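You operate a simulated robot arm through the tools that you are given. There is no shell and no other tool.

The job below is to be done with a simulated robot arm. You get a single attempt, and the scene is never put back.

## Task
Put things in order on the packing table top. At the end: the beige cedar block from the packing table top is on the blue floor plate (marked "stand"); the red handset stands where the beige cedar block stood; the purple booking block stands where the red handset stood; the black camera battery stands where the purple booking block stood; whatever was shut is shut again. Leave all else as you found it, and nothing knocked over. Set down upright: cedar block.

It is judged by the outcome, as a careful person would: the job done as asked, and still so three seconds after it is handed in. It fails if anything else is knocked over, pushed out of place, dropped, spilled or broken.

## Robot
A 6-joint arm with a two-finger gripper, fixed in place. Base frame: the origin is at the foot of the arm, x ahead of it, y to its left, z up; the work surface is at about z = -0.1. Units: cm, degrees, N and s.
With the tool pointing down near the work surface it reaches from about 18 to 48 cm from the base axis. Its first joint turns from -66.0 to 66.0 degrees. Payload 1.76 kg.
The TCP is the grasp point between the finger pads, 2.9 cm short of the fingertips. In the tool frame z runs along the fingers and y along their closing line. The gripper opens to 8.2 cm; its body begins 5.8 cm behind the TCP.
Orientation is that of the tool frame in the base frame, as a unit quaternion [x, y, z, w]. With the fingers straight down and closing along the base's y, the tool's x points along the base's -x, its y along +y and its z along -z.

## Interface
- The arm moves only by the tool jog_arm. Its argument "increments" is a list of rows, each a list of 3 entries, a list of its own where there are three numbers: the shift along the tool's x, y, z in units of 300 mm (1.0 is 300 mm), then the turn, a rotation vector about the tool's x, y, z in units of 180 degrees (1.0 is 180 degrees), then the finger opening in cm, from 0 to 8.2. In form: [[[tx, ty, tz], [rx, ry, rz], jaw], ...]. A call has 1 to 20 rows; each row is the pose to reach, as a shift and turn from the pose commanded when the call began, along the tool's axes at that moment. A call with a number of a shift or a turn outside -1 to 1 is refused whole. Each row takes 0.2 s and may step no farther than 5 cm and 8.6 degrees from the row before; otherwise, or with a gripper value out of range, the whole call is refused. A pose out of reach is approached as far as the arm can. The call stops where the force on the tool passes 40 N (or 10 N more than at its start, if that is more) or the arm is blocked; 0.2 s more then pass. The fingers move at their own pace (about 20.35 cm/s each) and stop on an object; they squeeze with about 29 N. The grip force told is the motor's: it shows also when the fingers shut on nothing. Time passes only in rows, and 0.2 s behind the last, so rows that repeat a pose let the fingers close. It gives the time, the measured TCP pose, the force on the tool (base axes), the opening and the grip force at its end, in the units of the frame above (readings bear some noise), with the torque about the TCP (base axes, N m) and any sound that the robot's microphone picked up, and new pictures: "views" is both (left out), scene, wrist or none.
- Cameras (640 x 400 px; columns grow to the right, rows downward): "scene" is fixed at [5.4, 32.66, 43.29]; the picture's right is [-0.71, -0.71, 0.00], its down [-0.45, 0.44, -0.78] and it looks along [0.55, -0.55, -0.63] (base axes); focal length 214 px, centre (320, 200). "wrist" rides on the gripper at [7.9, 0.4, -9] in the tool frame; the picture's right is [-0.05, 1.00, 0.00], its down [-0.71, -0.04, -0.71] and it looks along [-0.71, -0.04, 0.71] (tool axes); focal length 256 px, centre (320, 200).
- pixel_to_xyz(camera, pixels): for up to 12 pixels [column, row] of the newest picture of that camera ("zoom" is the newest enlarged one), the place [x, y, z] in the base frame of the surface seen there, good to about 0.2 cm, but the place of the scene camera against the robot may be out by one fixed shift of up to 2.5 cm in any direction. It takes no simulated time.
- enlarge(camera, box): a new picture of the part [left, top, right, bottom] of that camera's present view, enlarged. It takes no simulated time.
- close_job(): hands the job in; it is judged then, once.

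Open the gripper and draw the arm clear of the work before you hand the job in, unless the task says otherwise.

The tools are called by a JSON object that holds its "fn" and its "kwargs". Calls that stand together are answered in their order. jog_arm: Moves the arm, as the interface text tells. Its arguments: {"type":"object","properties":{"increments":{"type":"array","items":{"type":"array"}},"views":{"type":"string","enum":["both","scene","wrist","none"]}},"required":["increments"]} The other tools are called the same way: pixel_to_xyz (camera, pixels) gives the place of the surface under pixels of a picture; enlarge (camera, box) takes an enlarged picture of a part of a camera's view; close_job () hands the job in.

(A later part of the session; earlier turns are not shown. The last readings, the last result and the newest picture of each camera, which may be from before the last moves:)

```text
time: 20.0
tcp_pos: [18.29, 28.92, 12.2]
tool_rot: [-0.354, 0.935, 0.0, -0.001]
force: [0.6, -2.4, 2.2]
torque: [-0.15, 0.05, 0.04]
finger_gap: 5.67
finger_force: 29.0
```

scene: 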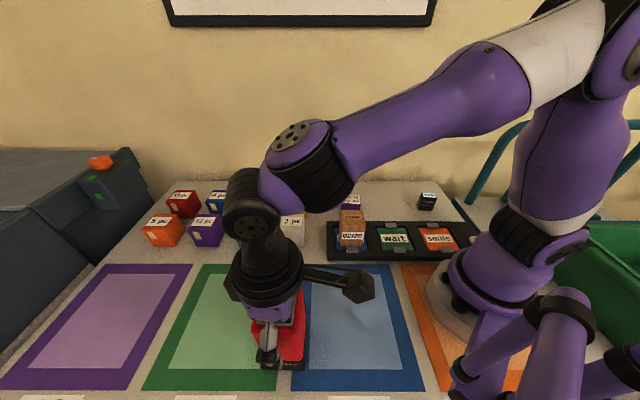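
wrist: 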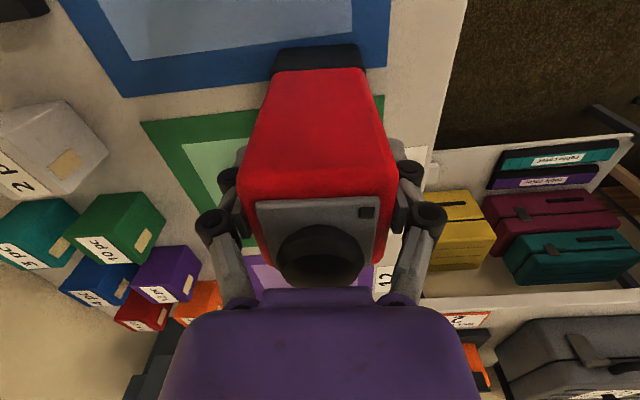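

Gripped at 5.67 cm with 29 N. I lift slowly by 1.5 cm and check whether the black base comes along.

{"fn": "jog_arm", "kwargs": {"increments": [[[0, 0, -0.01], [0, 0, 0], 4.3], [[0, 0, -0.025], [0, 0, 0], 4.3], [[0, 0, -0.05], [0, 0, 0], 4.3], [[0, 0, -0.05], [0, 0, 0], 4.3]], "views": "both"}}

{"fn": "enlarge", "kwargs": {"camera": "scene", "box": [230, 280, 330, 380]}}

{"fn": "enlarge", "kwargs": {"camera": "wrist", "box": [230, 20, 400, 130]}}

```text
time: 21.0
tcp_pos: [18.27, 28.73, 13.48]
tool_rot: [-0.354, 0.935, 0.0, 0.0]
force: [0.3, 0.7, -4.2]
torque: [0.03, 0.01, 0.02]
finger_gap: 5.67
finger_force: 28.9
```

scene: 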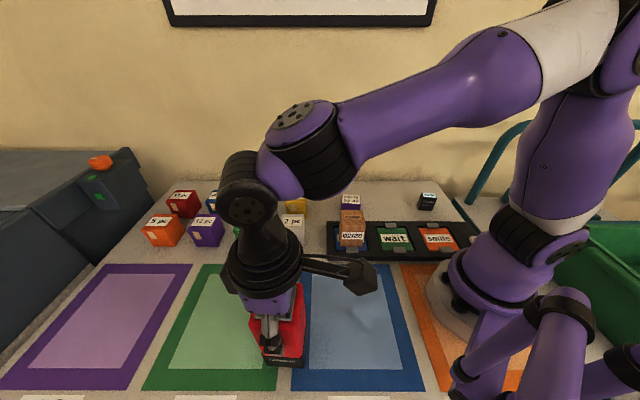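
wrist: 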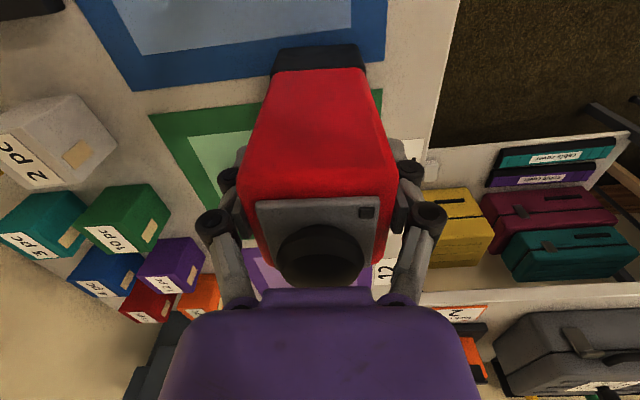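

```text
4.00 times, centred on (280, 330) of scene
```

zoom: 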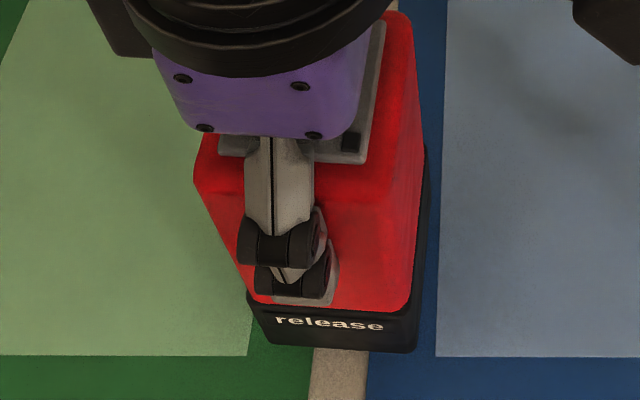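

```text
3.64 times, centred on (315, 75) of wrist
```

zoom: 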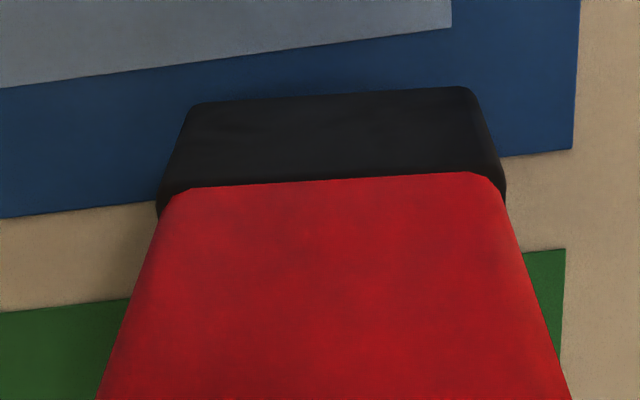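

The black base rises with the body (same relation in the wrist view, 4 N weight), so it is one piece. I raise it 3 cm more and carry it to the cedar's old spot (32.5, 26.1).

{"fn": "jog_arm", "kwargs": {"increments": [[[0, 0, -0.05], [0, 0, 0], 4.3], [[0, 0, -0.1], [0, 0, 0], 4.3], [[-0.025, -0.0325, -0.1], [0, 0, 0], 4.3], [[-0.075, -0.0976, -0.1], [0, 0, 0], 4.3], [[-0.13, -0.1691, -0.1], [0, 0, 0], 4.3], [[-0.185, -0.2407, -0.1], [0, 0, 0], 4.3], [[-0.235, -0.3057, -0.1], [0, 0, 0], 4.3], [[-0.275, -0.3578, -0.1], [0, 0, 0], 4.3], [[-0.295, -0.3838, -0.1], [0, 0, 0], 4.3], [[-0.295, -0.3838, -0.1], [0, 0, 0], 4.3]], "views": "both"}}

```text
time: 23.2
tcp_pos: [32.61, 26.08, 16.49]
tool_rot: [-0.355, 0.935, 0.0, 0.0]
force: [-0.4, -0.6, -2.8]
torque: [0.02, -0.01, 0.02]
finger_gap: 5.64
finger_force: 28.9
```

scene: 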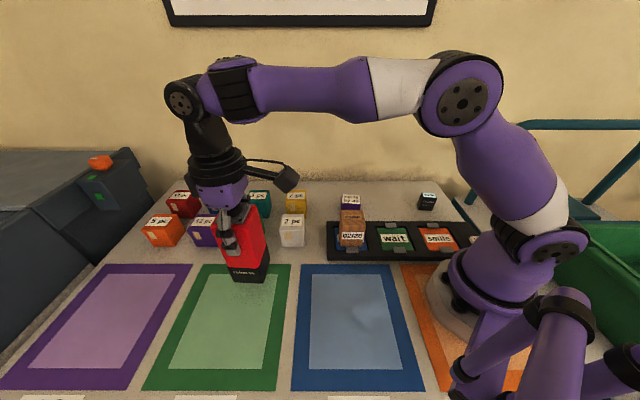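
wrist: 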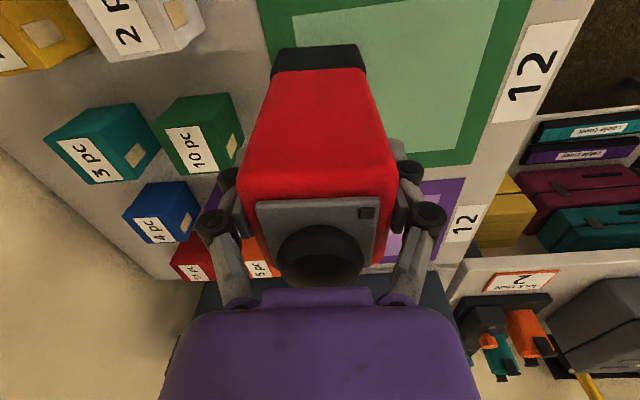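

The handset hangs above the old cedar spot. I lower it to about 0.3 cm above the table first.

{"fn": "jog_arm", "kwargs": {"increments": [[[0, 0, 0.05], [0, 0, 0], 4.3], [[0, 0, 0.1], [0, 0, 0], 4.3], [[0, 0, 0.125], [0, 0, 0], 4.3], [[0, 0, 0.135], [0, 0, 0], 4.3]], "views": "scene"}}

```text
time: 24.2
tcp_pos: [32.46, 26.14, 12.55]
tool_rot: [-0.355, 0.935, 0.0, 0.0]
force: [0.2, -0.4, -3.0]
torque: [0.01, 0.0, -0.02]
finger_gap: 5.66
finger_force: 29.0
```

scene: 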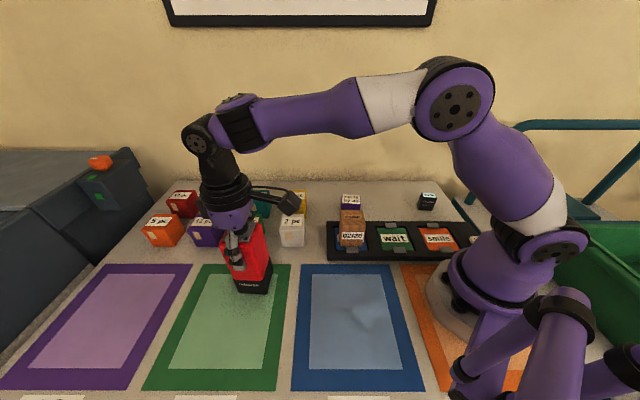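

The base is near the table and still hanging (−3 N). I step down in small amounts and feel for contact.

{"fn": "jog_arm", "kwargs": {"increments": [[[0, 0, 0.004], [0, 0, 0], 4.3], [[0, 0, 0.008], [0, 0, 0], 4.3]], "views": "none"}}

{"fn": "jog_arm", "kwargs": {"increments": [[[0, 0, 0.002], [0, 0, 0], 4.3]], "views": "none"}}

{"fn": "jog_arm", "kwargs": {"increments": [[[0, 0, 0.002], [0, 0, 0], 4.3]], "views": "none"}}

```text
time: 24.8
tcp_pos: [32.57, 26.18, 12.26]
tool_rot: [-0.354, 0.935, 0.0, 0.0]
force: [0.8, -0.4, -3.5]
torque: [0.0, -0.01, 0.0]
finger_gap: 5.65
finger_force: 29.2
```

```text
time: 25.2
tcp_pos: [32.5, 26.21, 12.18]
tool_rot: [-0.355, 0.935, 0.001, 0.0]
force: [0.2, -0.2, -2.8]
torque: [0.01, 0.0, 0.02]
finger_gap: 5.68
finger_force: 29.1
```

```text
time: 25.6
tcp_pos: [32.51, 26.1, 12.17]
tool_rot: [-0.355, 0.935, 0.0, 0.0]
force: [-0.1, 1.7, 2.2]
torque: [0.21, 0.17, -0.04]
finger_gap: 5.66
finger_force: 29.1
```

Contact starts (+2.2 N). One further tiny step, then I open the fingers gradually.

{"fn": "jog_arm", "kwargs": {"increments": [[[0, 0, 0.0015], [0, 0, 0], 4.3], [[0, 0, 0.0015], [0, 0, 0], 5.8], [[0, 0, 0.0015], [0, 0, 0], 6.4], [[0, 0, 0.0015], [0, 0, 0], 8.0], [[0, 0, 0.0015], [0, 0, 0], 8.2]], "views": "both"}}

```text
time: 26.8
tcp_pos: [32.51, 26.07, 12.05]
tool_rot: [-0.354, 0.935, 0.0, -0.001]
force: [0.2, 0.1, -0.1]
torque: [0.03, 0.02, -0.03]
finger_gap: 8.19
finger_force: 0.0
```

scene: 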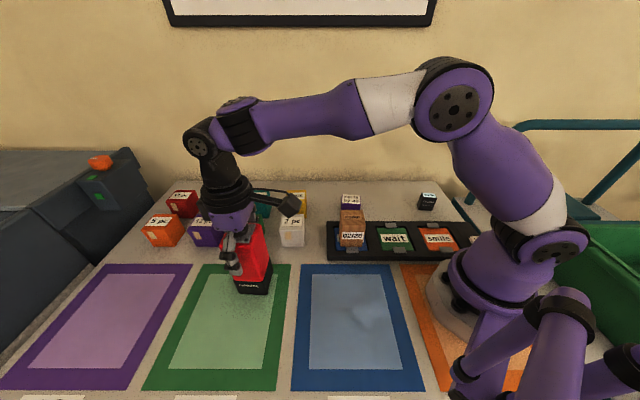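
wrist: 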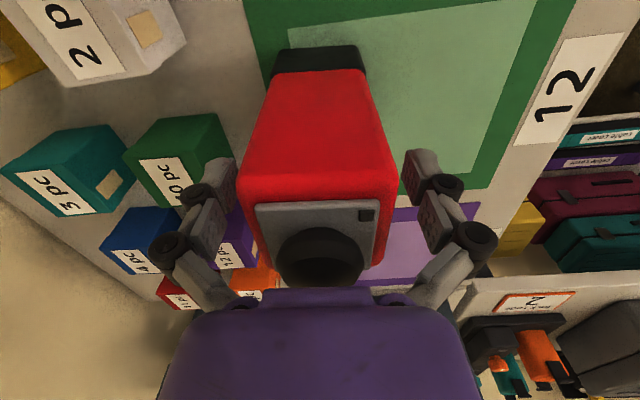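

The handset stands upright and free. I rise to z≈23 and travel over to the purple block near (33.9, −6.0), ending at z≈15 to look.

{"fn": "jog_arm", "kwargs": {"increments": [[[0, 0, -0.06], [0, 0, 0], 8.2], [[0, 0, -0.16], [0, 0, 0], 8.2], [[0, 0, -0.27], [0, 0, 0], 8.2], [[0, 0, -0.365], [0, 0, 0], 8.2], [[0.05, -0.0616, -0.365], [0, 0, 0], 8.2], [[0.13, -0.16, -0.365], [0, 0, 0], 8.2], [[0.22, -0.2708, -0.365], [0, 0, 0], 8.2], [[0.31, -0.3816, -0.365], [0, 0, 0], 8.2], [[0.4, -0.4924, -0.365], [0, 0, 0], 8.2], [[0.49, -0.6032, -0.35], [0, 0, 0], 8.2], [[0.57, -0.7017, -0.3], [0, 0, 0], 8.2], [[0.63, -0.7756, -0.24], [0, 0, 0], 8.2], [[0.6747, -0.8306, -0.17], [0, 0, 0], 8.2], [[0.6747, -0.8306, -0.1], [0, 0, 0], 8.2]], "views": "both"}}

```text
time: 29.8
tcp_pos: [33.68, -5.91, 15.08]
tool_rot: [-0.354, 0.935, 0.0, 0.001]
force: [-1.1, 0.7, -0.3]
torque: [0.01, -0.01, 0.02]
finger_gap: 8.18
finger_force: 0.2
```

scene: 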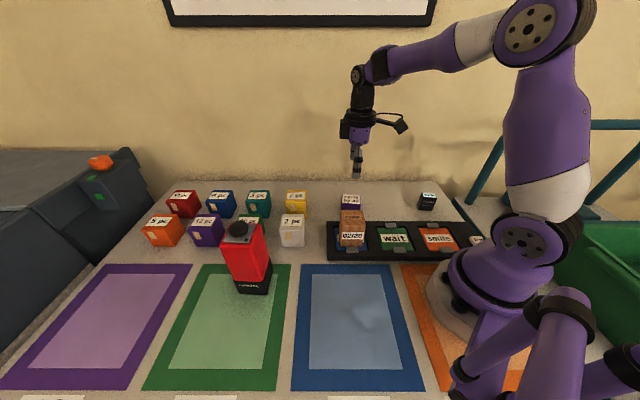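
wrist: 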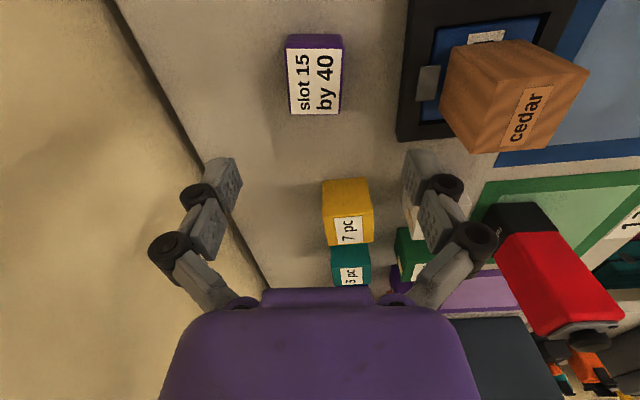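

The handset stands upright at the cedar's old place (scene 247,265). The purple block shows at (314,75) in the wrist view; I enlarge it and measure.

{"fn": "enlarge", "kwargs": {"camera": "wrist", "box": [264, 25, 364, 125]}}

{"fn": "pixel_to_xyz", "kwargs": {"camera": "wrist", "pixels": [[287, 51], [342, 51], [291, 112], [340, 110], [314, 80], [287, 40], [341, 37.5], [314, 41], [284, 80], [348, 80], [314, 130], [300, 25]]}}

{"fn": "enlarge", "kwargs": {"camera": "scene", "box": [200, 200, 300, 300]}}

```text
4.00 times, centred on (314, 75) of wrist
```

zoom: 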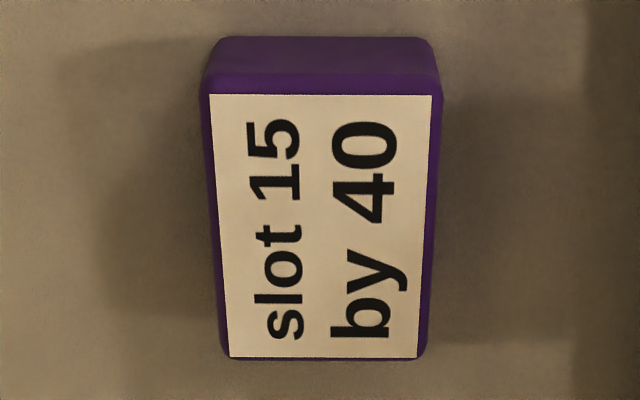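

```text
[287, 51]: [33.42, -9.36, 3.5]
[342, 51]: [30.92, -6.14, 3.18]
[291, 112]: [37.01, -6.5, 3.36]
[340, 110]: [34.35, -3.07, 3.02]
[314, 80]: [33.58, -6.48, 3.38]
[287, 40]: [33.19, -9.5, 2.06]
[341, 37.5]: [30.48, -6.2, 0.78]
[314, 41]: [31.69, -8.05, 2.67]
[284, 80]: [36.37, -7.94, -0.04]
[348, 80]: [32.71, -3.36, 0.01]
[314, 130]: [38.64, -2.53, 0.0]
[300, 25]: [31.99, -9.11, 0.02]
```

```text
4.00 times, centred on (250, 250) of scene
```

zoom: 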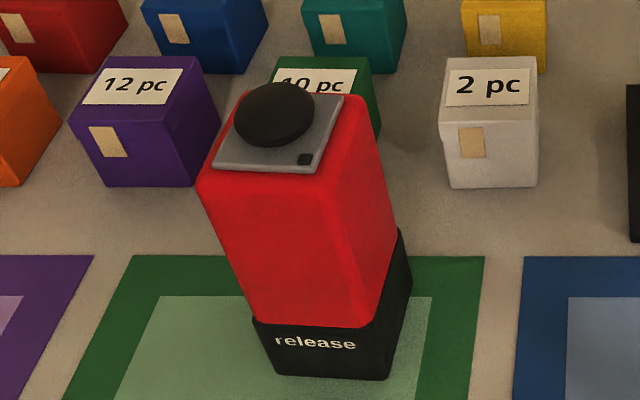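

Purple block: top z 3.4, centre ≈ (33.9, −6.3), yaw ≈ 38.5°, about 5.1 × 4.4 cm. I align, set the jaws to 6.4 cm to stay clear of the tray edge, and descend to z ≈ 6 first.

{"fn": "jog_arm", "kwargs": {"increments": [[[0.0033, -0.0113, 0], [0, 0, 0.0167], 6.4], [[0.0033, -0.0113, 0.1], [0, 0, 0.0167], 6.4], [[0.0033, -0.0113, 0.2], [0, 0, 0.0167], 6.4], [[0.0033, -0.0113, 0.27], [0, 0, 0.0167], 6.4], [[0.0033, -0.0113, 0.3], [0, 0, 0.0167], 6.4]], "views": "both"}}

```text
time: 31.0
tcp_pos: [34.02, -6.18, 6.1]
tool_rot: [-0.33, 0.944, 0.0, -0.001]
force: [-0.6, 0.5, -0.1]
torque: [0.02, 0.02, -0.02]
finger_gap: 6.38
finger_force: 0.1
```

scene: 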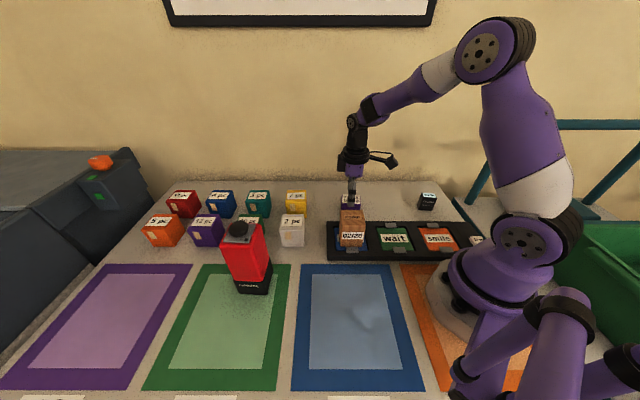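
wrist: 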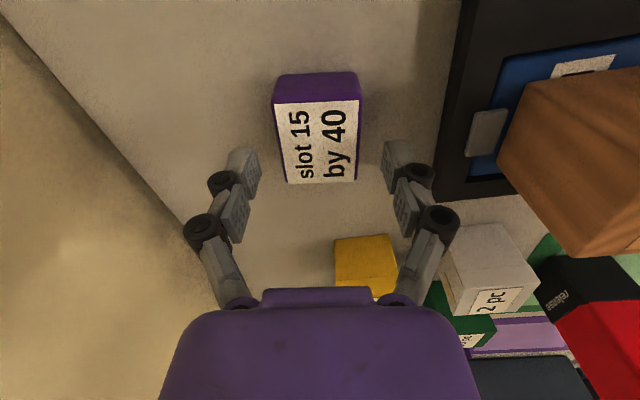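

Closer view: block spans 275–358, fingers 258/385, tray edge well clear at 435+. I re-measure the block from here since this spot matters for the battery later.

{"fn": "enlarge", "kwargs": {"camera": "wrist", "box": [254, 60, 382, 200]}}

{"fn": "pixel_to_xyz", "kwargs": {"camera": "wrist", "pixels": [[277, 106], [357, 103], [287, 181], [353, 179], [318, 142], [280, 85], [353, 82], [316, 108], [316, 180], [270, 140], [364, 140], [320, 60]]}}

```text
2.86 times, centred on (318, 130) of wrist
```

zoom: 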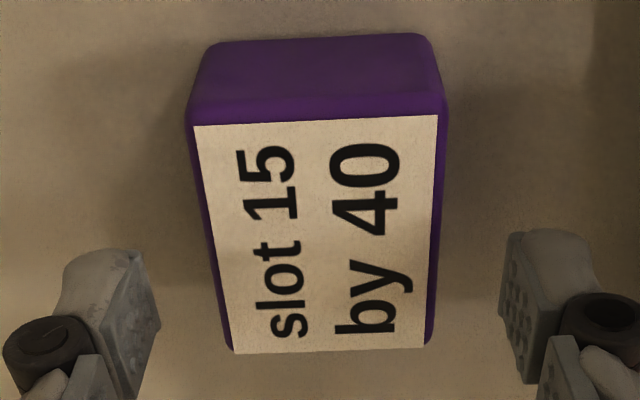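

```text
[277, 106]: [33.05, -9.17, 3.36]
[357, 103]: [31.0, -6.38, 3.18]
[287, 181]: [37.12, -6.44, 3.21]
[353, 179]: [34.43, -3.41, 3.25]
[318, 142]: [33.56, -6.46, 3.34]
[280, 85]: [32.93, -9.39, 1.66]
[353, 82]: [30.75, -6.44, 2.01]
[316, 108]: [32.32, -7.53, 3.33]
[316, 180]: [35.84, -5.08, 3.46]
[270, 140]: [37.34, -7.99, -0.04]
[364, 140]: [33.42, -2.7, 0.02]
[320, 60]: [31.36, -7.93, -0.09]
```

The block's edges are parallel to the jaws, centre ≈ (33.8, −6.35). I go down to z ≈ 3.3 and then close.

{"fn": "jog_arm", "kwargs": {"increments": [[[0.0067, 0, 0.03], [0, 0, 0], 6.4], [[0.0067, 0, 0.06], [0, 0, 0], 6.4], [[0.0067, 0, 0.082], [0, 0, 0], 6.4], [[0.0067, 0, 0.0925], [0, 0, 0], 6.4]], "views": "none"}}

{"fn": "jog_arm", "kwargs": {"increments": [[[0, 0, 0], [0, 0, 0], 5.0], [[0, 0, 0], [0, 0, 0], 4.0], [[0, 0, 0], [0, 0, 0], 2.5], [[0, 0, 0], [0, 0, 0], 2.5]], "views": "both"}}

```text
time: 32.0
tcp_pos: [33.9, -6.36, 3.36]
tool_rot: [-0.329, 0.944, 0.0, 0.0]
force: [0.6, 0.1, 0.8]
torque: [0.01, -0.03, 0.01]
finger_gap: 6.37
finger_force: 0.1
```

```text
time: 33.0
tcp_pos: [33.92, -6.46, 3.43]
tool_rot: [-0.33, 0.944, 0.0, 0.0]
force: [-0.5, -0.1, 2.4]
torque: [-0.03, 0.03, 0.0]
finger_gap: 4.4
finger_force: 29.1
```

scene: 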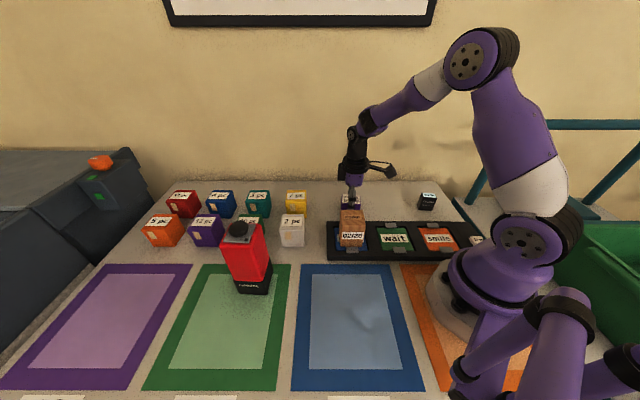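
wrist: 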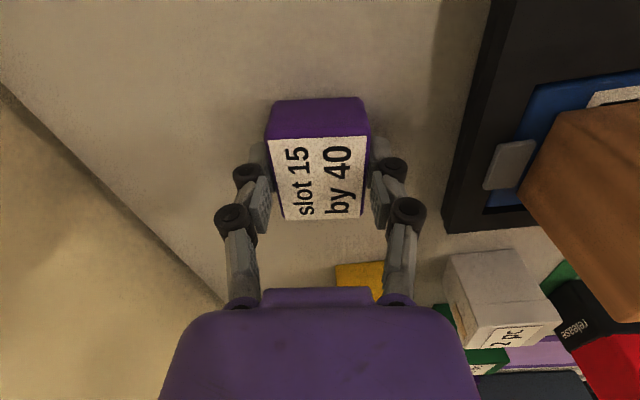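

Gripped at 4.4 cm, 29 N. I lift straight up to z≈17 and check the block, going halfway toward the handset's old place.

{"fn": "jog_arm", "kwargs": {"increments": [[[0, 0, -0.03], [0, 0, 0], 2.5], [[0, 0, -0.1], [0, 0, 0], 2.5], [[0, 0, -0.2], [0, 0, 0], 2.5], [[0, 0, -0.3], [0, 0, 0], 2.5], [[0, 0, -0.4], [0, 0, 0], 2.5], [[0, 0, -0.455], [0, 0, 0], 2.5], [[-0.013, 0.05, -0.455], [0, 0, 0], 2.5], [[-0.0365, 0.14, -0.455], [0, 0, 0], 2.5], [[-0.0652, 0.25, -0.455], [0, 0, 0], 2.5], [[-0.0939, 0.36, -0.455], [0, 0, 0], 2.5], [[-0.1226, 0.47, -0.455], [0, 0, 0], 2.5], [[-0.1474, 0.565, -0.455], [0, 0, 0], 2.5], [[-0.1629, 0.6245, -0.455], [0, 0, 0], 2.5]], "views": "both"}}

```text
time: 35.8
tcp_pos: [26.12, 11.25, 16.97]
tool_rot: [-0.33, 0.944, 0.001, 0.0]
force: [0.0, 0.8, -1.5]
torque: [-0.02, -0.01, -0.01]
finger_gap: 4.42
finger_force: 28.9
```

scene: 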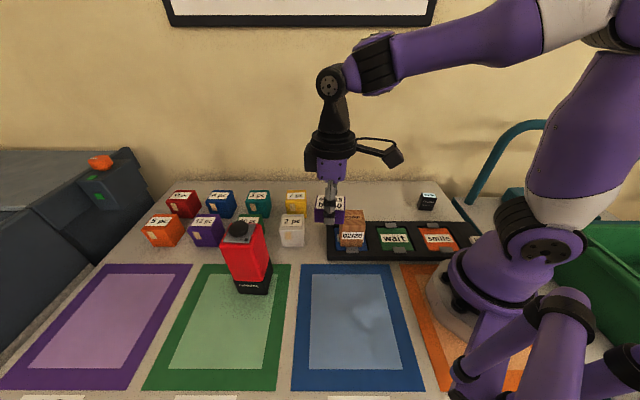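
wrist: 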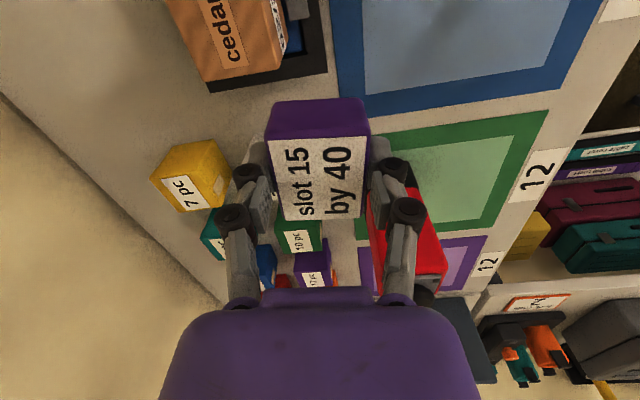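

The block hangs level. I continue to above the handset's old place (18.2, 29.0) and lower to about 1 cm above the table.

{"fn": "jog_arm", "kwargs": {"increments": [[[-0.013, 0.05, 0], [0, 0, 0], 2.5], [[-0.0365, 0.141, 0], [0, 0, 0], 2.5], [[-0.065, 0.251, 0], [0, 0, 0], 2.5], [[-0.0935, 0.361, 0], [0, 0, 0], 2.5], [[-0.122, 0.471, 0], [0, 0, 0], 2.5], [[-0.1467, 0.5666, 0], [0, 0, 0], 2.5], [[-0.1622, 0.6263, 0.02], [0, 0, 0], 2.5], [[-0.1622, 0.6263, 0.1], [0, 0, 0], 2.5], [[-0.1622, 0.6263, 0.2], [0, 0, 0], 2.5], [[-0.1622, 0.6263, 0.3], [0, 0, 0], 2.5], [[-0.1622, 0.6263, 0.38], [0, 0, 0], 2.5], [[-0.1622, 0.6263, 0.415], [0, 0, 0], 2.5]], "views": "both"}}

```text
time: 38.4
tcp_pos: [18.08, 29.0, 4.35]
tool_rot: [-0.33, 0.944, 0.0, 0.001]
force: [0.6, 0.5, -1.3]
torque: [0.02, 0.01, -0.01]
finger_gap: 4.45
finger_force: 29.3
```

scene: 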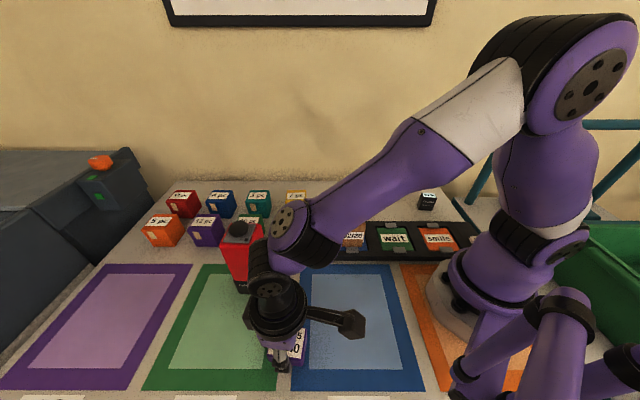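
wrist: 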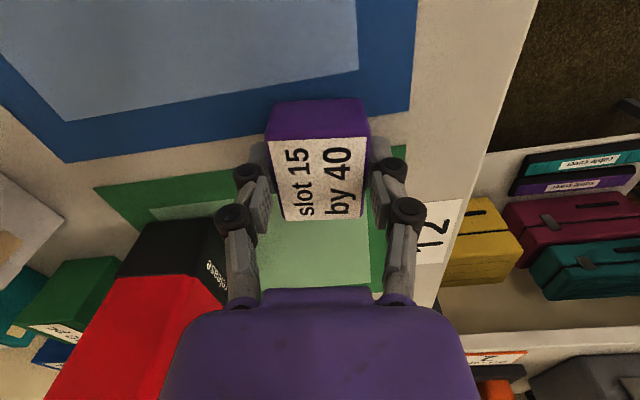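

The purple block is just above the spot; the handset is well clear to the left. I lower 0.75 cm, then feel for contact.

{"fn": "jog_arm", "kwargs": {"increments": [[[0, 0, 0.01], [0, 0, 0], 2.5], [[0, 0, 0.02], [0, 0, 0], 2.5], [[0, 0, 0.026], [0, 0, 0], 2.5]], "views": "none"}}

{"fn": "jog_arm", "kwargs": {"increments": [[[0, 0, 0.003], [0, 0, 0], 2.5]], "views": "none"}}

{"fn": "jog_arm", "kwargs": {"increments": [[[0, 0, 0.002], [0, 0, 0], 2.5]], "views": "none"}}

```text
time: 39.2
tcp_pos: [18.15, 29.03, 3.61]
tool_rot: [-0.33, 0.944, -0.001, -0.001]
force: [-0.1, 0.6, -1.6]
torque: [-0.03, 0.02, 0.02]
finger_gap: 4.42
finger_force: 29.0
```

```text
time: 39.6
tcp_pos: [18.13, 28.98, 3.74]
tool_rot: [-0.33, 0.944, 0.0, 0.0]
force: [-0.2, 0.1, -1.0]
torque: [0.01, 0.03, -0.02]
finger_gap: 4.41
finger_force: 28.9
```

```text
time: 40.0
tcp_pos: [18.23, 28.97, 3.56]
tool_rot: [-0.329, 0.944, 0.0, -0.001]
force: [-0.7, -0.7, -1.1]
torque: [0.01, 0.0, -0.02]
finger_gap: 4.4
finger_force: 29.2
```

Still hanging (−1.1 N). I continue in 0.06 cm steps.

{"fn": "jog_arm", "kwargs": {"increments": [[[0, 0, 0.002], [0, 0, 0], 2.5]], "views": "none"}}

{"fn": "jog_arm", "kwargs": {"increments": [[[0, 0, 0.002], [0, 0, 0], 2.5]], "views": "none"}}

{"fn": "jog_arm", "kwargs": {"increments": [[[0, 0, 0.0015], [0, 0, 0], 2.5]], "views": "none"}}

```text
time: 40.4
tcp_pos: [18.27, 29.13, 3.54]
tool_rot: [-0.329, 0.944, 0.001, 0.001]
force: [0.3, -1.4, 4.6]
torque: [-0.08, -0.02, 0.0]
finger_gap: 4.42
finger_force: 29.1
```

```text
time: 40.8
tcp_pos: [18.2, 29.0, 3.5]
tool_rot: [-0.328, 0.945, 0.001, 0.001]
force: [-0.3, -6.4, 18.7]
torque: [-0.19, -0.01, 0.01]
finger_gap: 4.43
finger_force: 29.2
```

```text
time: 41.2
tcp_pos: [18.13, 29.08, 3.36]
tool_rot: [-0.328, 0.945, 0.001, 0.001]
force: [2.3, -7.1, 20.8]
torque: [-0.28, -0.03, -0.01]
finger_gap: 4.42
finger_force: 28.7
```

The block is pressed lightly on the table (~20 N). I back off 0.1 cm and open gently.

{"fn": "jog_arm", "kwargs": {"increments": [[[0, 0, -0.0035], [0, 0, 0], 2.5], [[0, 0, -0.0035], [0, 0, 0], 4.5], [[0, 0, -0.0035], [0, 0, 0], 5.2], [[0, 0, -0.0035], [0, 0, 0], 6.6], [[0, 0, -0.0035], [0, 0, 0], 6.6]], "views": "both"}}

```text
time: 42.4
tcp_pos: [18.13, 29.1, 3.45]
tool_rot: [-0.33, 0.944, 0.0, 0.0]
force: [-0.3, 1.1, 0.8]
torque: [0.0, 0.0, -0.02]
finger_gap: 6.59
finger_force: 0.0
```

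scene: 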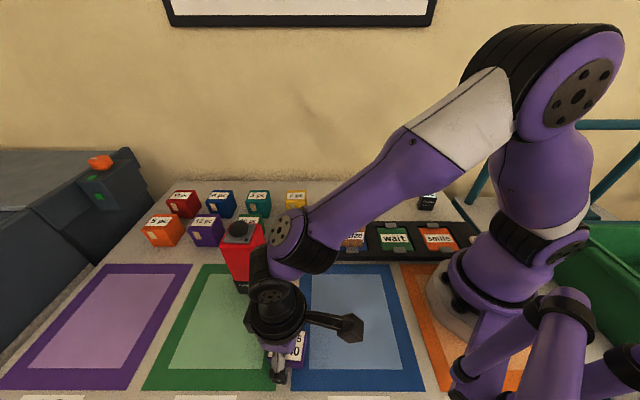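
wrist: 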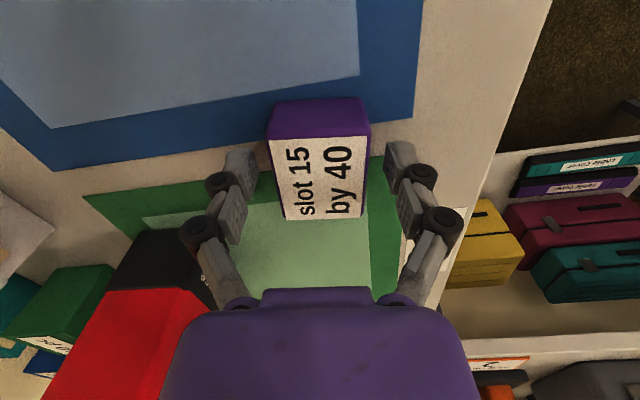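

The purple block stands free where the handset was. I rise to z≈20 and swing partway round toward the battery, keeping clear of the base.

{"fn": "jog_arm", "kwargs": {"increments": [[[0, 0, -0.04], [0, 0, 0], 6.6], [[0, 0, -0.13], [0, 0, 0], 7.0], [[0, 0, -0.24], [0, 0, 0], 7.0], [[0, 0, -0.35], [0, 0, 0], 7.0], [[0, 0, -0.46], [0, 0, 0], 7.0], [[0, 0, -0.55], [0, 0, 0], 7.0], [[0.02, -0.0633, -0.55], [0, 0, 0], 7.0], [[0.055, -0.174, -0.55], [0, 0, 0], 7.0], [[0.096, -0.3038, -0.55], [0, 0, 0], 7.0], [[0.137, -0.4335, -0.55], [0, 0, 0], 7.0], [[0.178, -0.5633, -0.55], [0, 0, 0], 7.0], [[0.219, -0.693, -0.55], [0, 0, 0], 7.0], [[0.248, -0.7848, -0.55], [0, 0, 0], 7.0]], "views": "both"}}

```text
time: 45.2
tcp_pos: [27.0, 5.91, 20.33]
tool_rot: [-0.33, 0.944, 0.0, 0.0]
force: [-0.8, 0.1, -0.1]
torque: [0.01, 0.01, -0.03]
finger_gap: 6.99
finger_force: 0.1
```

scene: 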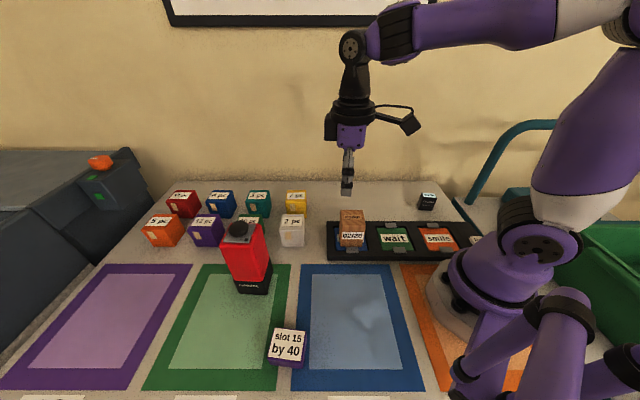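
wrist: 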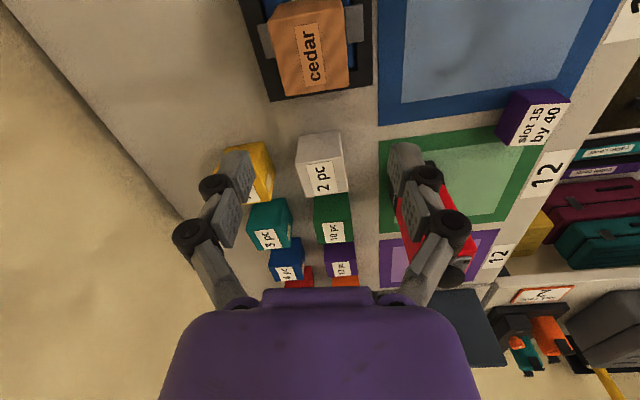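

Purple block stands at (287,345) in the scene. I verify its position and measure the teal rail and table edge near the battery before approaching.

{"fn": "pixel_to_xyz", "kwargs": {"camera": "scene", "pixels": [[287, 343], [272, 331], [304, 331], [270, 352], [302, 355], [470, 200], [483, 175], [500, 145], [530, 125], [460, 200], [515, 192], [445, 190]]}}

{"fn": "enlarge", "kwargs": {"camera": "scene", "box": [410, 100, 640, 250]}}

{"fn": "enlarge", "kwargs": {"camera": "scene", "box": [200, 250, 360, 380]}}

```text
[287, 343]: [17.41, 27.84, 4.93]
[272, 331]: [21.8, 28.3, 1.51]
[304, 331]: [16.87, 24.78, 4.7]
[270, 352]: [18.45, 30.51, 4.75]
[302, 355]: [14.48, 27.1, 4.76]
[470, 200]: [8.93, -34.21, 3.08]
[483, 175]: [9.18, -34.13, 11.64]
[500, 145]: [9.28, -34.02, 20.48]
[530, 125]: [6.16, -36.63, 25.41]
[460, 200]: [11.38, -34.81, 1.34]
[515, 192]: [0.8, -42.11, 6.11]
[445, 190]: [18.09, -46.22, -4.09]
```

```text
2.67 times, centred on (525, 175) of scene
```

zoom: 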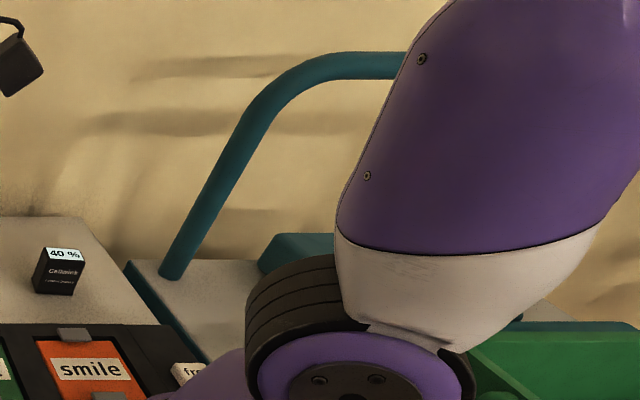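

```text
3.08 times, centred on (280, 315) of scene
```

zoom: 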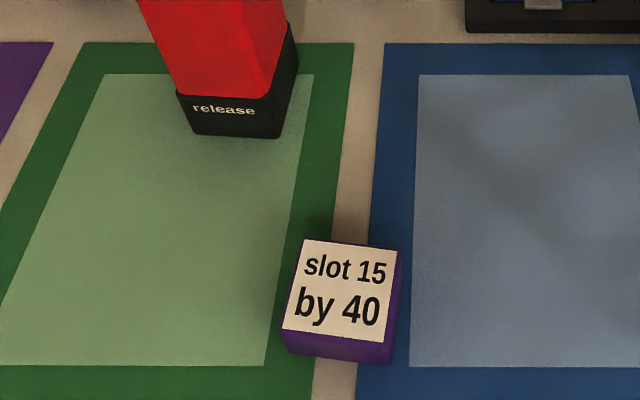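

The purple block is at ≈(18.1, 29.2) corrected, right where the handset was. The rail post is near (9.9, −32.7), so I approach the battery with the camera on the base side, rotating the tool −89° while swinging over at height.

{"fn": "jog_arm", "kwargs": {"increments": [[[0.04, -0.0268, 0], [0, 0, 0.0414], 7.0], [[0.1, -0.0669, 0], [0, 0, 0.0828], 7.0], [[0.17, -0.1137, 0], [0, 0, 0.1243], 7.0], [[0.25, -0.1672, 0], [0, 0, 0.1657], 7.0], [[0.33, -0.2208, 0], [0, 0, 0.2071], 7.0], [[0.41, -0.2743, 0], [0, 0, 0.2485], 7.0], [[0.49, -0.3278, 0], [0, 0, 0.2899], 7.0], [[0.57, -0.3813, 0], [0, 0, 0.3313], 7.0], [[0.65, -0.4348, 0], [0, 0, 0.3728], 7.0], [[0.72, -0.4817, 0.04], [0, 0, 0.4142], 7.0], [[0.77, -0.5151, 0.1], [0, 0, 0.4556], 7.0], [[0.7963, -0.5327, 0.1667], [0, 0, 0.497], 7.0]], "views": "both"}}

```text
time: 47.8
tcp_pos: [18.0, -21.27, 15.0]
tool_rot: [0.431, 0.902, 0.0, 0.0]
force: [0.2, -0.1, -0.1]
torque: [-0.02, -0.01, 0.01]
finger_gap: 7.02
finger_force: 0.1
```

scene: 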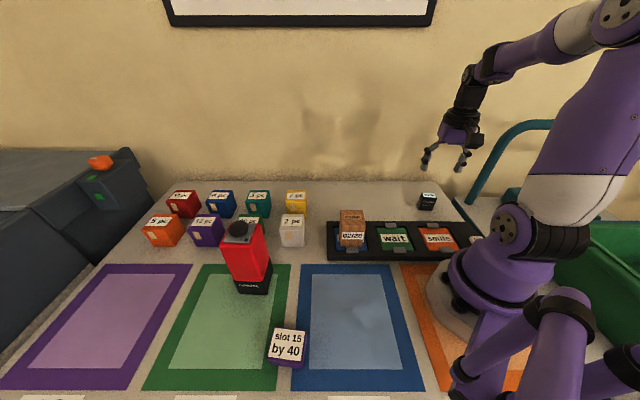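
wrist: 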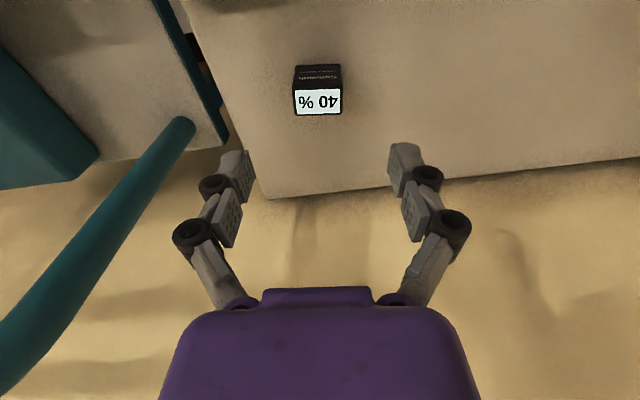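

The battery shows at (318,90) in the wrist view, and the rail post is left of the gripper. I enlarge and measure the battery.

{"fn": "enlarge", "kwargs": {"camera": "wrist", "box": [278, 50, 358, 130]}}

{"fn": "pixel_to_xyz", "kwargs": {"camera": "wrist", "pixels": [[297, 91], [340, 91], [298, 112], [338, 112], [318, 102], [297, 70], [338, 69], [318, 80], [285, 100], [352, 100], [318, 50], [318, 130]]}}

{"fn": "pixel_to_xyz", "kwargs": {"camera": "wrist", "pixels": [[180, 125], [150, 180], [100, 240], [30, 330], [225, 145], [270, 190], [480, 175], [50, 150]]}}

```text
5.00 times, centred on (318, 90) of wrist
```

zoom: 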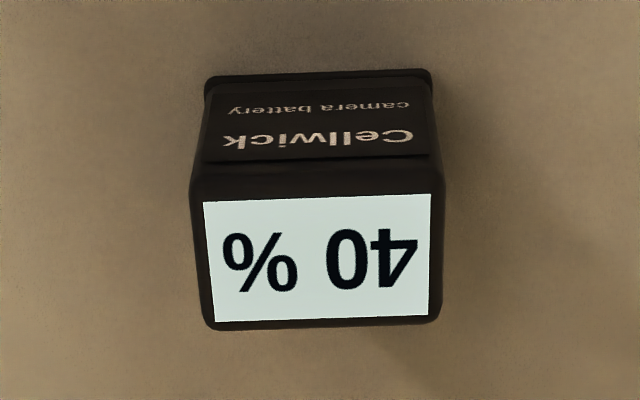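

```text
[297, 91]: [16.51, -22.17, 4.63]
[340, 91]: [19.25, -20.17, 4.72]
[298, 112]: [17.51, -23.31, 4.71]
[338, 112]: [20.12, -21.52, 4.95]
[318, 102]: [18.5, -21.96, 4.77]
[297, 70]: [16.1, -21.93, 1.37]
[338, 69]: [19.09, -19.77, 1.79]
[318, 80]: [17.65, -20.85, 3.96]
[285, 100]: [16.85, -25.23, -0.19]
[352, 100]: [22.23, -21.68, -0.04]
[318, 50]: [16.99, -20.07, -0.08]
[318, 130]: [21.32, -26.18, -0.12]
```

```text
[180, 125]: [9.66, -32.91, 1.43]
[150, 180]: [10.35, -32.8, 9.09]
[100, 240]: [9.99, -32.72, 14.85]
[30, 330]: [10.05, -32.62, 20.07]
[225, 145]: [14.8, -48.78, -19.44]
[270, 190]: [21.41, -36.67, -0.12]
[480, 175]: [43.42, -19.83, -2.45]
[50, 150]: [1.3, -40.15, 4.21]
```

Battery: top z 4.75, ≈3.9 × 2.1 cm, centre ≈ (18.35, −21.8), aligned with the jaws. I descend to z ≈ 7 and check centring.

{"fn": "jog_arm", "kwargs": {"increments": [[[-0.0195, -0.002, 0.03], [0, 0, 0], 6.6], [[-0.0195, -0.002, 0.12], [0, 0, 0], 6.6], [[-0.0195, -0.002, 0.2], [0, 0, 0], 6.6], [[-0.0195, -0.002, 0.25], [0, 0, 0], 6.6], [[-0.0195, -0.002, 0.267], [0, 0, 0], 6.6]], "views": "both"}}

```text
time: 49.0
tcp_pos: [18.54, -21.65, 7.03]
tool_rot: [0.431, 0.902, 0.0, 0.0]
force: [0.1, 0.6, 0.5]
torque: [0.01, -0.01, 0.02]
finger_gap: 6.61
finger_force: 0.0
```

scene: 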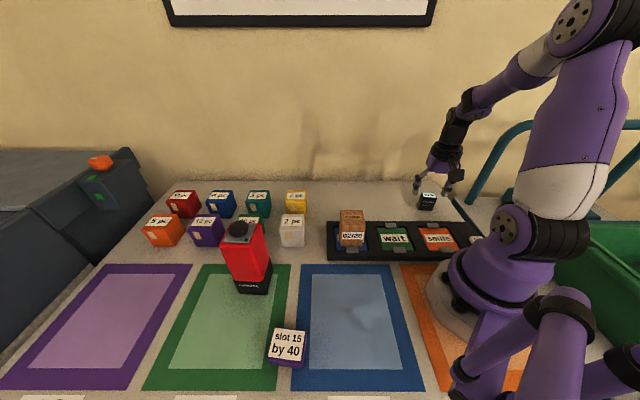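
wrist: 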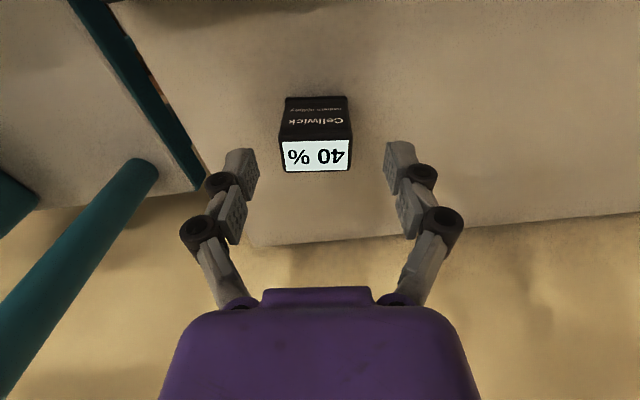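

The battery's centre looks ~0.2 cm left of the jaw centre (316 vs 320). I measure its top again from here.

{"fn": "pixel_to_xyz", "kwargs": {"camera": "wrist", "pixels": [[283, 143], [350, 141], [287, 170], [348, 168], [316, 155], [300, 156], [332, 155], [284, 120], [349, 118]]}}

{"fn": "enlarge", "kwargs": {"camera": "wrist", "box": [250, 80, 390, 190]}}

```text
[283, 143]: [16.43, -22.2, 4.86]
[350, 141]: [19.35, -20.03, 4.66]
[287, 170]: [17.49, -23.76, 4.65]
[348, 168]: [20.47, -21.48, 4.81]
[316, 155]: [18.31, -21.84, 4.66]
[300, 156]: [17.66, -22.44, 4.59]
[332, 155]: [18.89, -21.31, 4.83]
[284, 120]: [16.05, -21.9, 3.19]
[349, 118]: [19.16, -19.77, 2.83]
```

```text
3.64 times, centred on (320, 135) of wrist
```

zoom: 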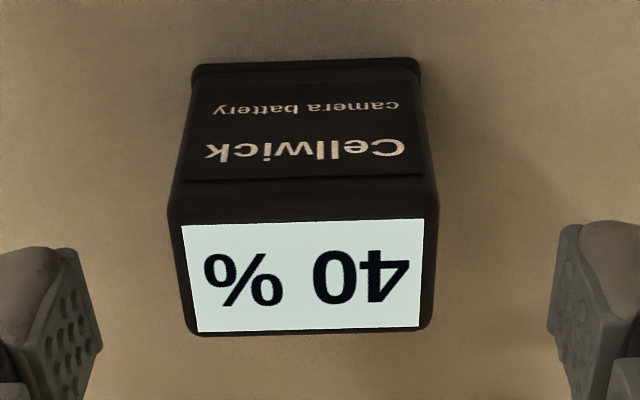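

Centre ≈ (18.4, −21.85): I shift 0.2 cm along the jaw line, descend to z ≈ 3.7, and close.

{"fn": "jog_arm", "kwargs": {"increments": [[[-0.003, -0.0067, 0.02], [0, 0, 0], 6.6], [[-0.003, -0.0067, 0.06], [0, 0, 0], 6.6], [[-0.003, -0.0067, 0.095], [0, 0, 0], 6.6], [[-0.003, -0.0067, 0.111], [0, 0, 0], 6.6]], "views": "wrist"}}

{"fn": "jog_arm", "kwargs": {"increments": [[[0, 0, 0], [0, 0, 0], 5.0], [[0, 0, 0], [0, 0, 0], 4.2], [[0, 0, 0], [0, 0, 0], 2.5], [[0, 0, 0], [0, 0, 0], 2.5]], "views": "both"}}

```text
time: 50.0
tcp_pos: [18.43, -21.87, 3.65]
tool_rot: [0.43, 0.903, 0.0, 0.0]
force: [0.1, 0.7, 0.0]
torque: [0.02, -0.01, 0.02]
finger_gap: 6.61
finger_force: 0.1
```

wrist: 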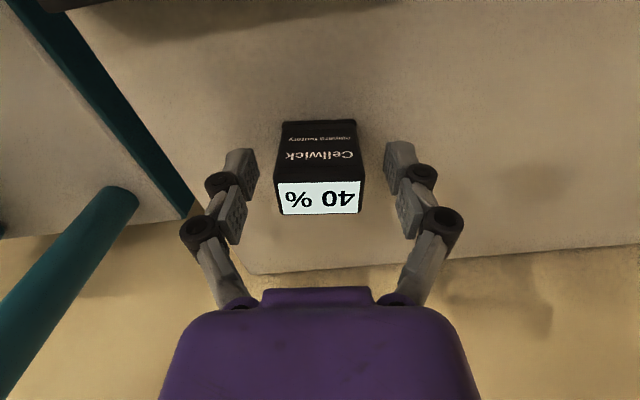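

```text
time: 51.0
tcp_pos: [18.42, -21.89, 3.73]
tool_rot: [0.431, 0.902, 0.0, 0.001]
force: [0.6, 0.6, 2.9]
torque: [0.01, -0.03, -0.01]
finger_gap: 3.83
finger_force: 29.3
```

scene: 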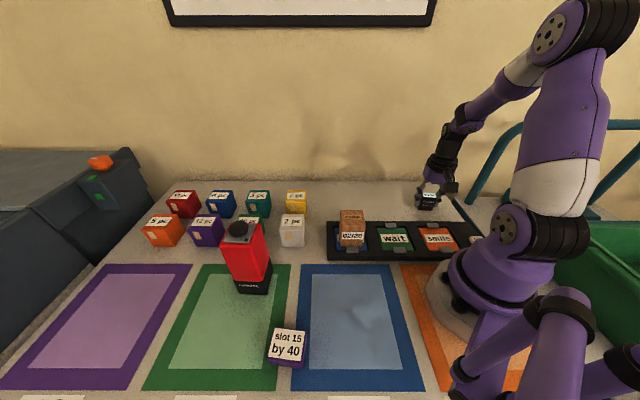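
wrist: 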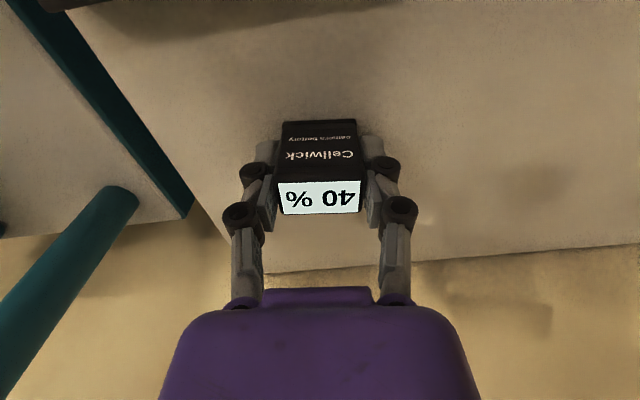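

Gripped at 3.83 cm, 29 N. I lift to z≈14 and carry the battery to above the purple block's old spot (33.83, −6.36).

{"fn": "jog_arm", "kwargs": {"increments": [[[0, 0, -0.03], [0, 0, 0], 2.5], [[0, 0, -0.1], [0, 0, 0], 2.5], [[0, 0, -0.2], [0, 0, 0], 2.5], [[0, 0, -0.29], [0, 0, 0], 2.5], [[0, 0, -0.343], [0, 0, 0], 2.5], [[0.0055, 0.05, -0.343], [0, 0, 0], 2.5], [[0.0158, 0.145, -0.343], [0, 0, 0], 2.5], [[0.0284, 0.26, -0.343], [0, 0, 0], 2.5], [[0.041, 0.375, -0.343], [0, 0, 0], 2.5], [[0.0535, 0.49, -0.343], [0, 0, 0], 2.5], [[0.0655, 0.6, -0.343], [0, 0, 0], 2.5], [[0.0743, 0.68, -0.343], [0, 0, 0], 2.5], [[0.079, 0.7234, -0.343], [0, 0, 0], 2.5]], "views": "both"}}

```text
time: 53.8
tcp_pos: [33.85, -6.5, 14.03]
tool_rot: [0.43, 0.903, -0.001, 0.0]
force: [0.2, -0.3, -0.3]
torque: [0.0, 0.02, -0.01]
finger_gap: 3.84
finger_force: 29.3
```

scene: 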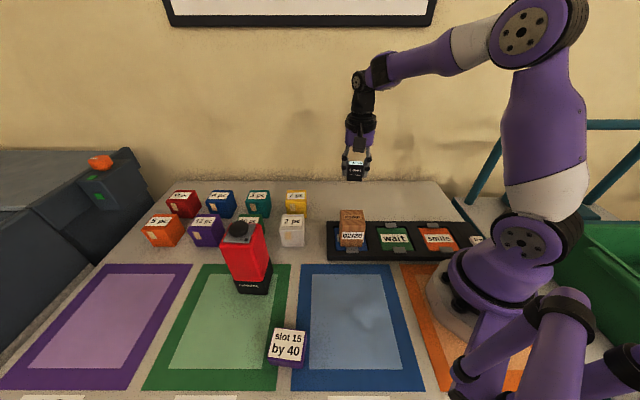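
wrist: 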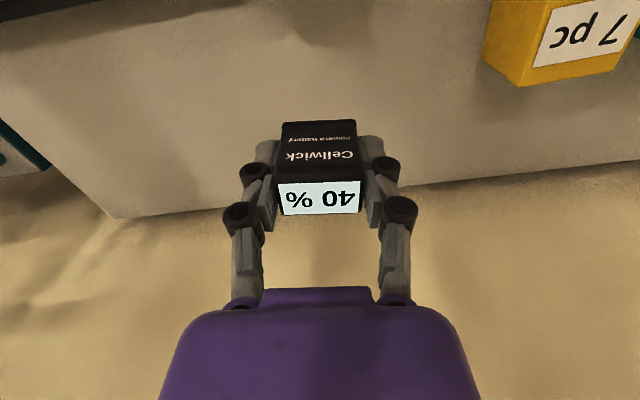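

The battery is over the purple block's old spot. The wrist camera will stay about 2 cm above and beside the cedar's top, so I lower to just above the table.

{"fn": "jog_arm", "kwargs": {"increments": [[[0, 0, 0.06], [0, 0, 0], 2.5], [[0, 0, 0.15], [0, 0, 0], 2.5], [[0, 0, 0.23], [0, 0, 0], 2.5], [[0, 0, 0.29], [0, 0, 0], 2.5], [[0, 0, 0.327], [0, 0, 0], 2.5]], "views": "both"}}

```text
time: 55.0
tcp_pos: [33.8, -6.48, 4.01]
tool_rot: [0.43, 0.903, 0.001, 0.0]
force: [-0.5, 0.2, -0.5]
torque: [0.02, -0.01, 0.02]
finger_gap: 3.8
finger_force: 29.4
```

scene: 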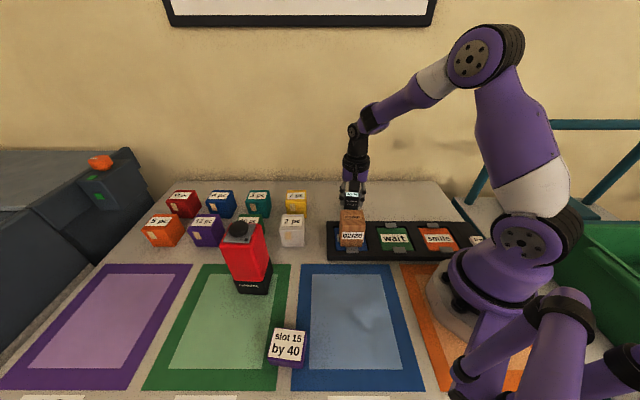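
wrist: 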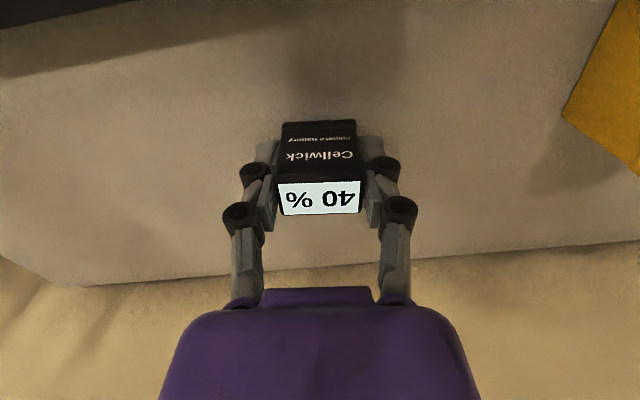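

The battery is ~0.3 cm above the table. I step down in small amounts, feeling for contact.

{"fn": "jog_arm", "kwargs": {"increments": [[[0, 0, 0.004], [0, 0, 0], 2.5], [[0, 0, 0.007], [0, 0, 0], 2.5]], "views": "none"}}

{"fn": "jog_arm", "kwargs": {"increments": [[[0, 0, 0.002], [0, 0, 0], 2.5]], "views": "none"}}

{"fn": "jog_arm", "kwargs": {"increments": [[[0, 0, 0.002], [0, 0, 0], 2.5]], "views": "none"}}

```text
time: 55.6
tcp_pos: [33.71, -6.56, 3.84]
tool_rot: [0.431, 0.903, 0.0, 0.0]
force: [0.5, -0.3, -1.1]
torque: [0.04, 0.03, -0.05]
finger_gap: 3.81
finger_force: 28.9
```

```text
time: 56.0
tcp_pos: [33.75, -6.54, 3.87]
tool_rot: [0.43, 0.903, 0.0, 0.0]
force: [-0.3, -0.7, -1.4]
torque: [-0.02, 0.01, 0.01]
finger_gap: 3.84
finger_force: 29.4
```

```text
time: 56.4
tcp_pos: [33.84, -6.51, 3.82]
tool_rot: [0.431, 0.902, -0.001, -0.001]
force: [-0.7, 0.6, -0.8]
torque: [-0.02, -0.02, 0.0]
finger_gap: 3.82
finger_force: 29.1
```

Still no contact at z≈3.8 (grasp was at 3.7). I continue in 0.06 cm steps.

{"fn": "jog_arm", "kwargs": {"increments": [[[0, 0, 0.002], [0, 0, 0], 2.5]], "views": "none"}}

{"fn": "jog_arm", "kwargs": {"increments": [[[0, 0, 0.002], [0, 0, 0], 2.5]], "views": "none"}}

```text
time: 56.8
tcp_pos: [33.88, -6.49, 3.67]
tool_rot: [0.43, 0.903, -0.001, 0.0]
force: [-0.4, -0.1, -0.6]
torque: [0.02, 0.0, -0.01]
finger_gap: 3.81
finger_force: 28.9
```

```text
time: 57.2
tcp_pos: [33.75, -6.48, 3.74]
tool_rot: [0.43, 0.903, 0.001, 0.0]
force: [-0.5, 0.3, 0.1]
torque: [-0.02, -0.01, 0.0]
finger_gap: 3.81
finger_force: 29.4
```

The force is near zero, close to contact. I take two more small steps.

{"fn": "jog_arm", "kwargs": {"increments": [[[0, 0, 0.0015], [0, 0, 0], 2.5]], "views": "none"}}

{"fn": "jog_arm", "kwargs": {"increments": [[[0, 0, 0.0015], [0, 0, 0], 2.5]], "views": "none"}}

```text
time: 57.6
tcp_pos: [33.8, -6.58, 3.65]
tool_rot: [0.43, 0.903, 0.0, -0.001]
force: [-0.1, -0.3, 3.2]
torque: [-0.03, 0.06, -0.01]
finger_gap: 3.84
finger_force: 29.0
```

```text
time: 58.0
tcp_pos: [33.77, -6.54, 3.7]
tool_rot: [0.431, 0.903, 0.001, 0.001]
force: [-2.9, 3.1, 11.4]
torque: [0.06, 0.14, -0.04]
finger_gap: 3.79
finger_force: 28.4
```

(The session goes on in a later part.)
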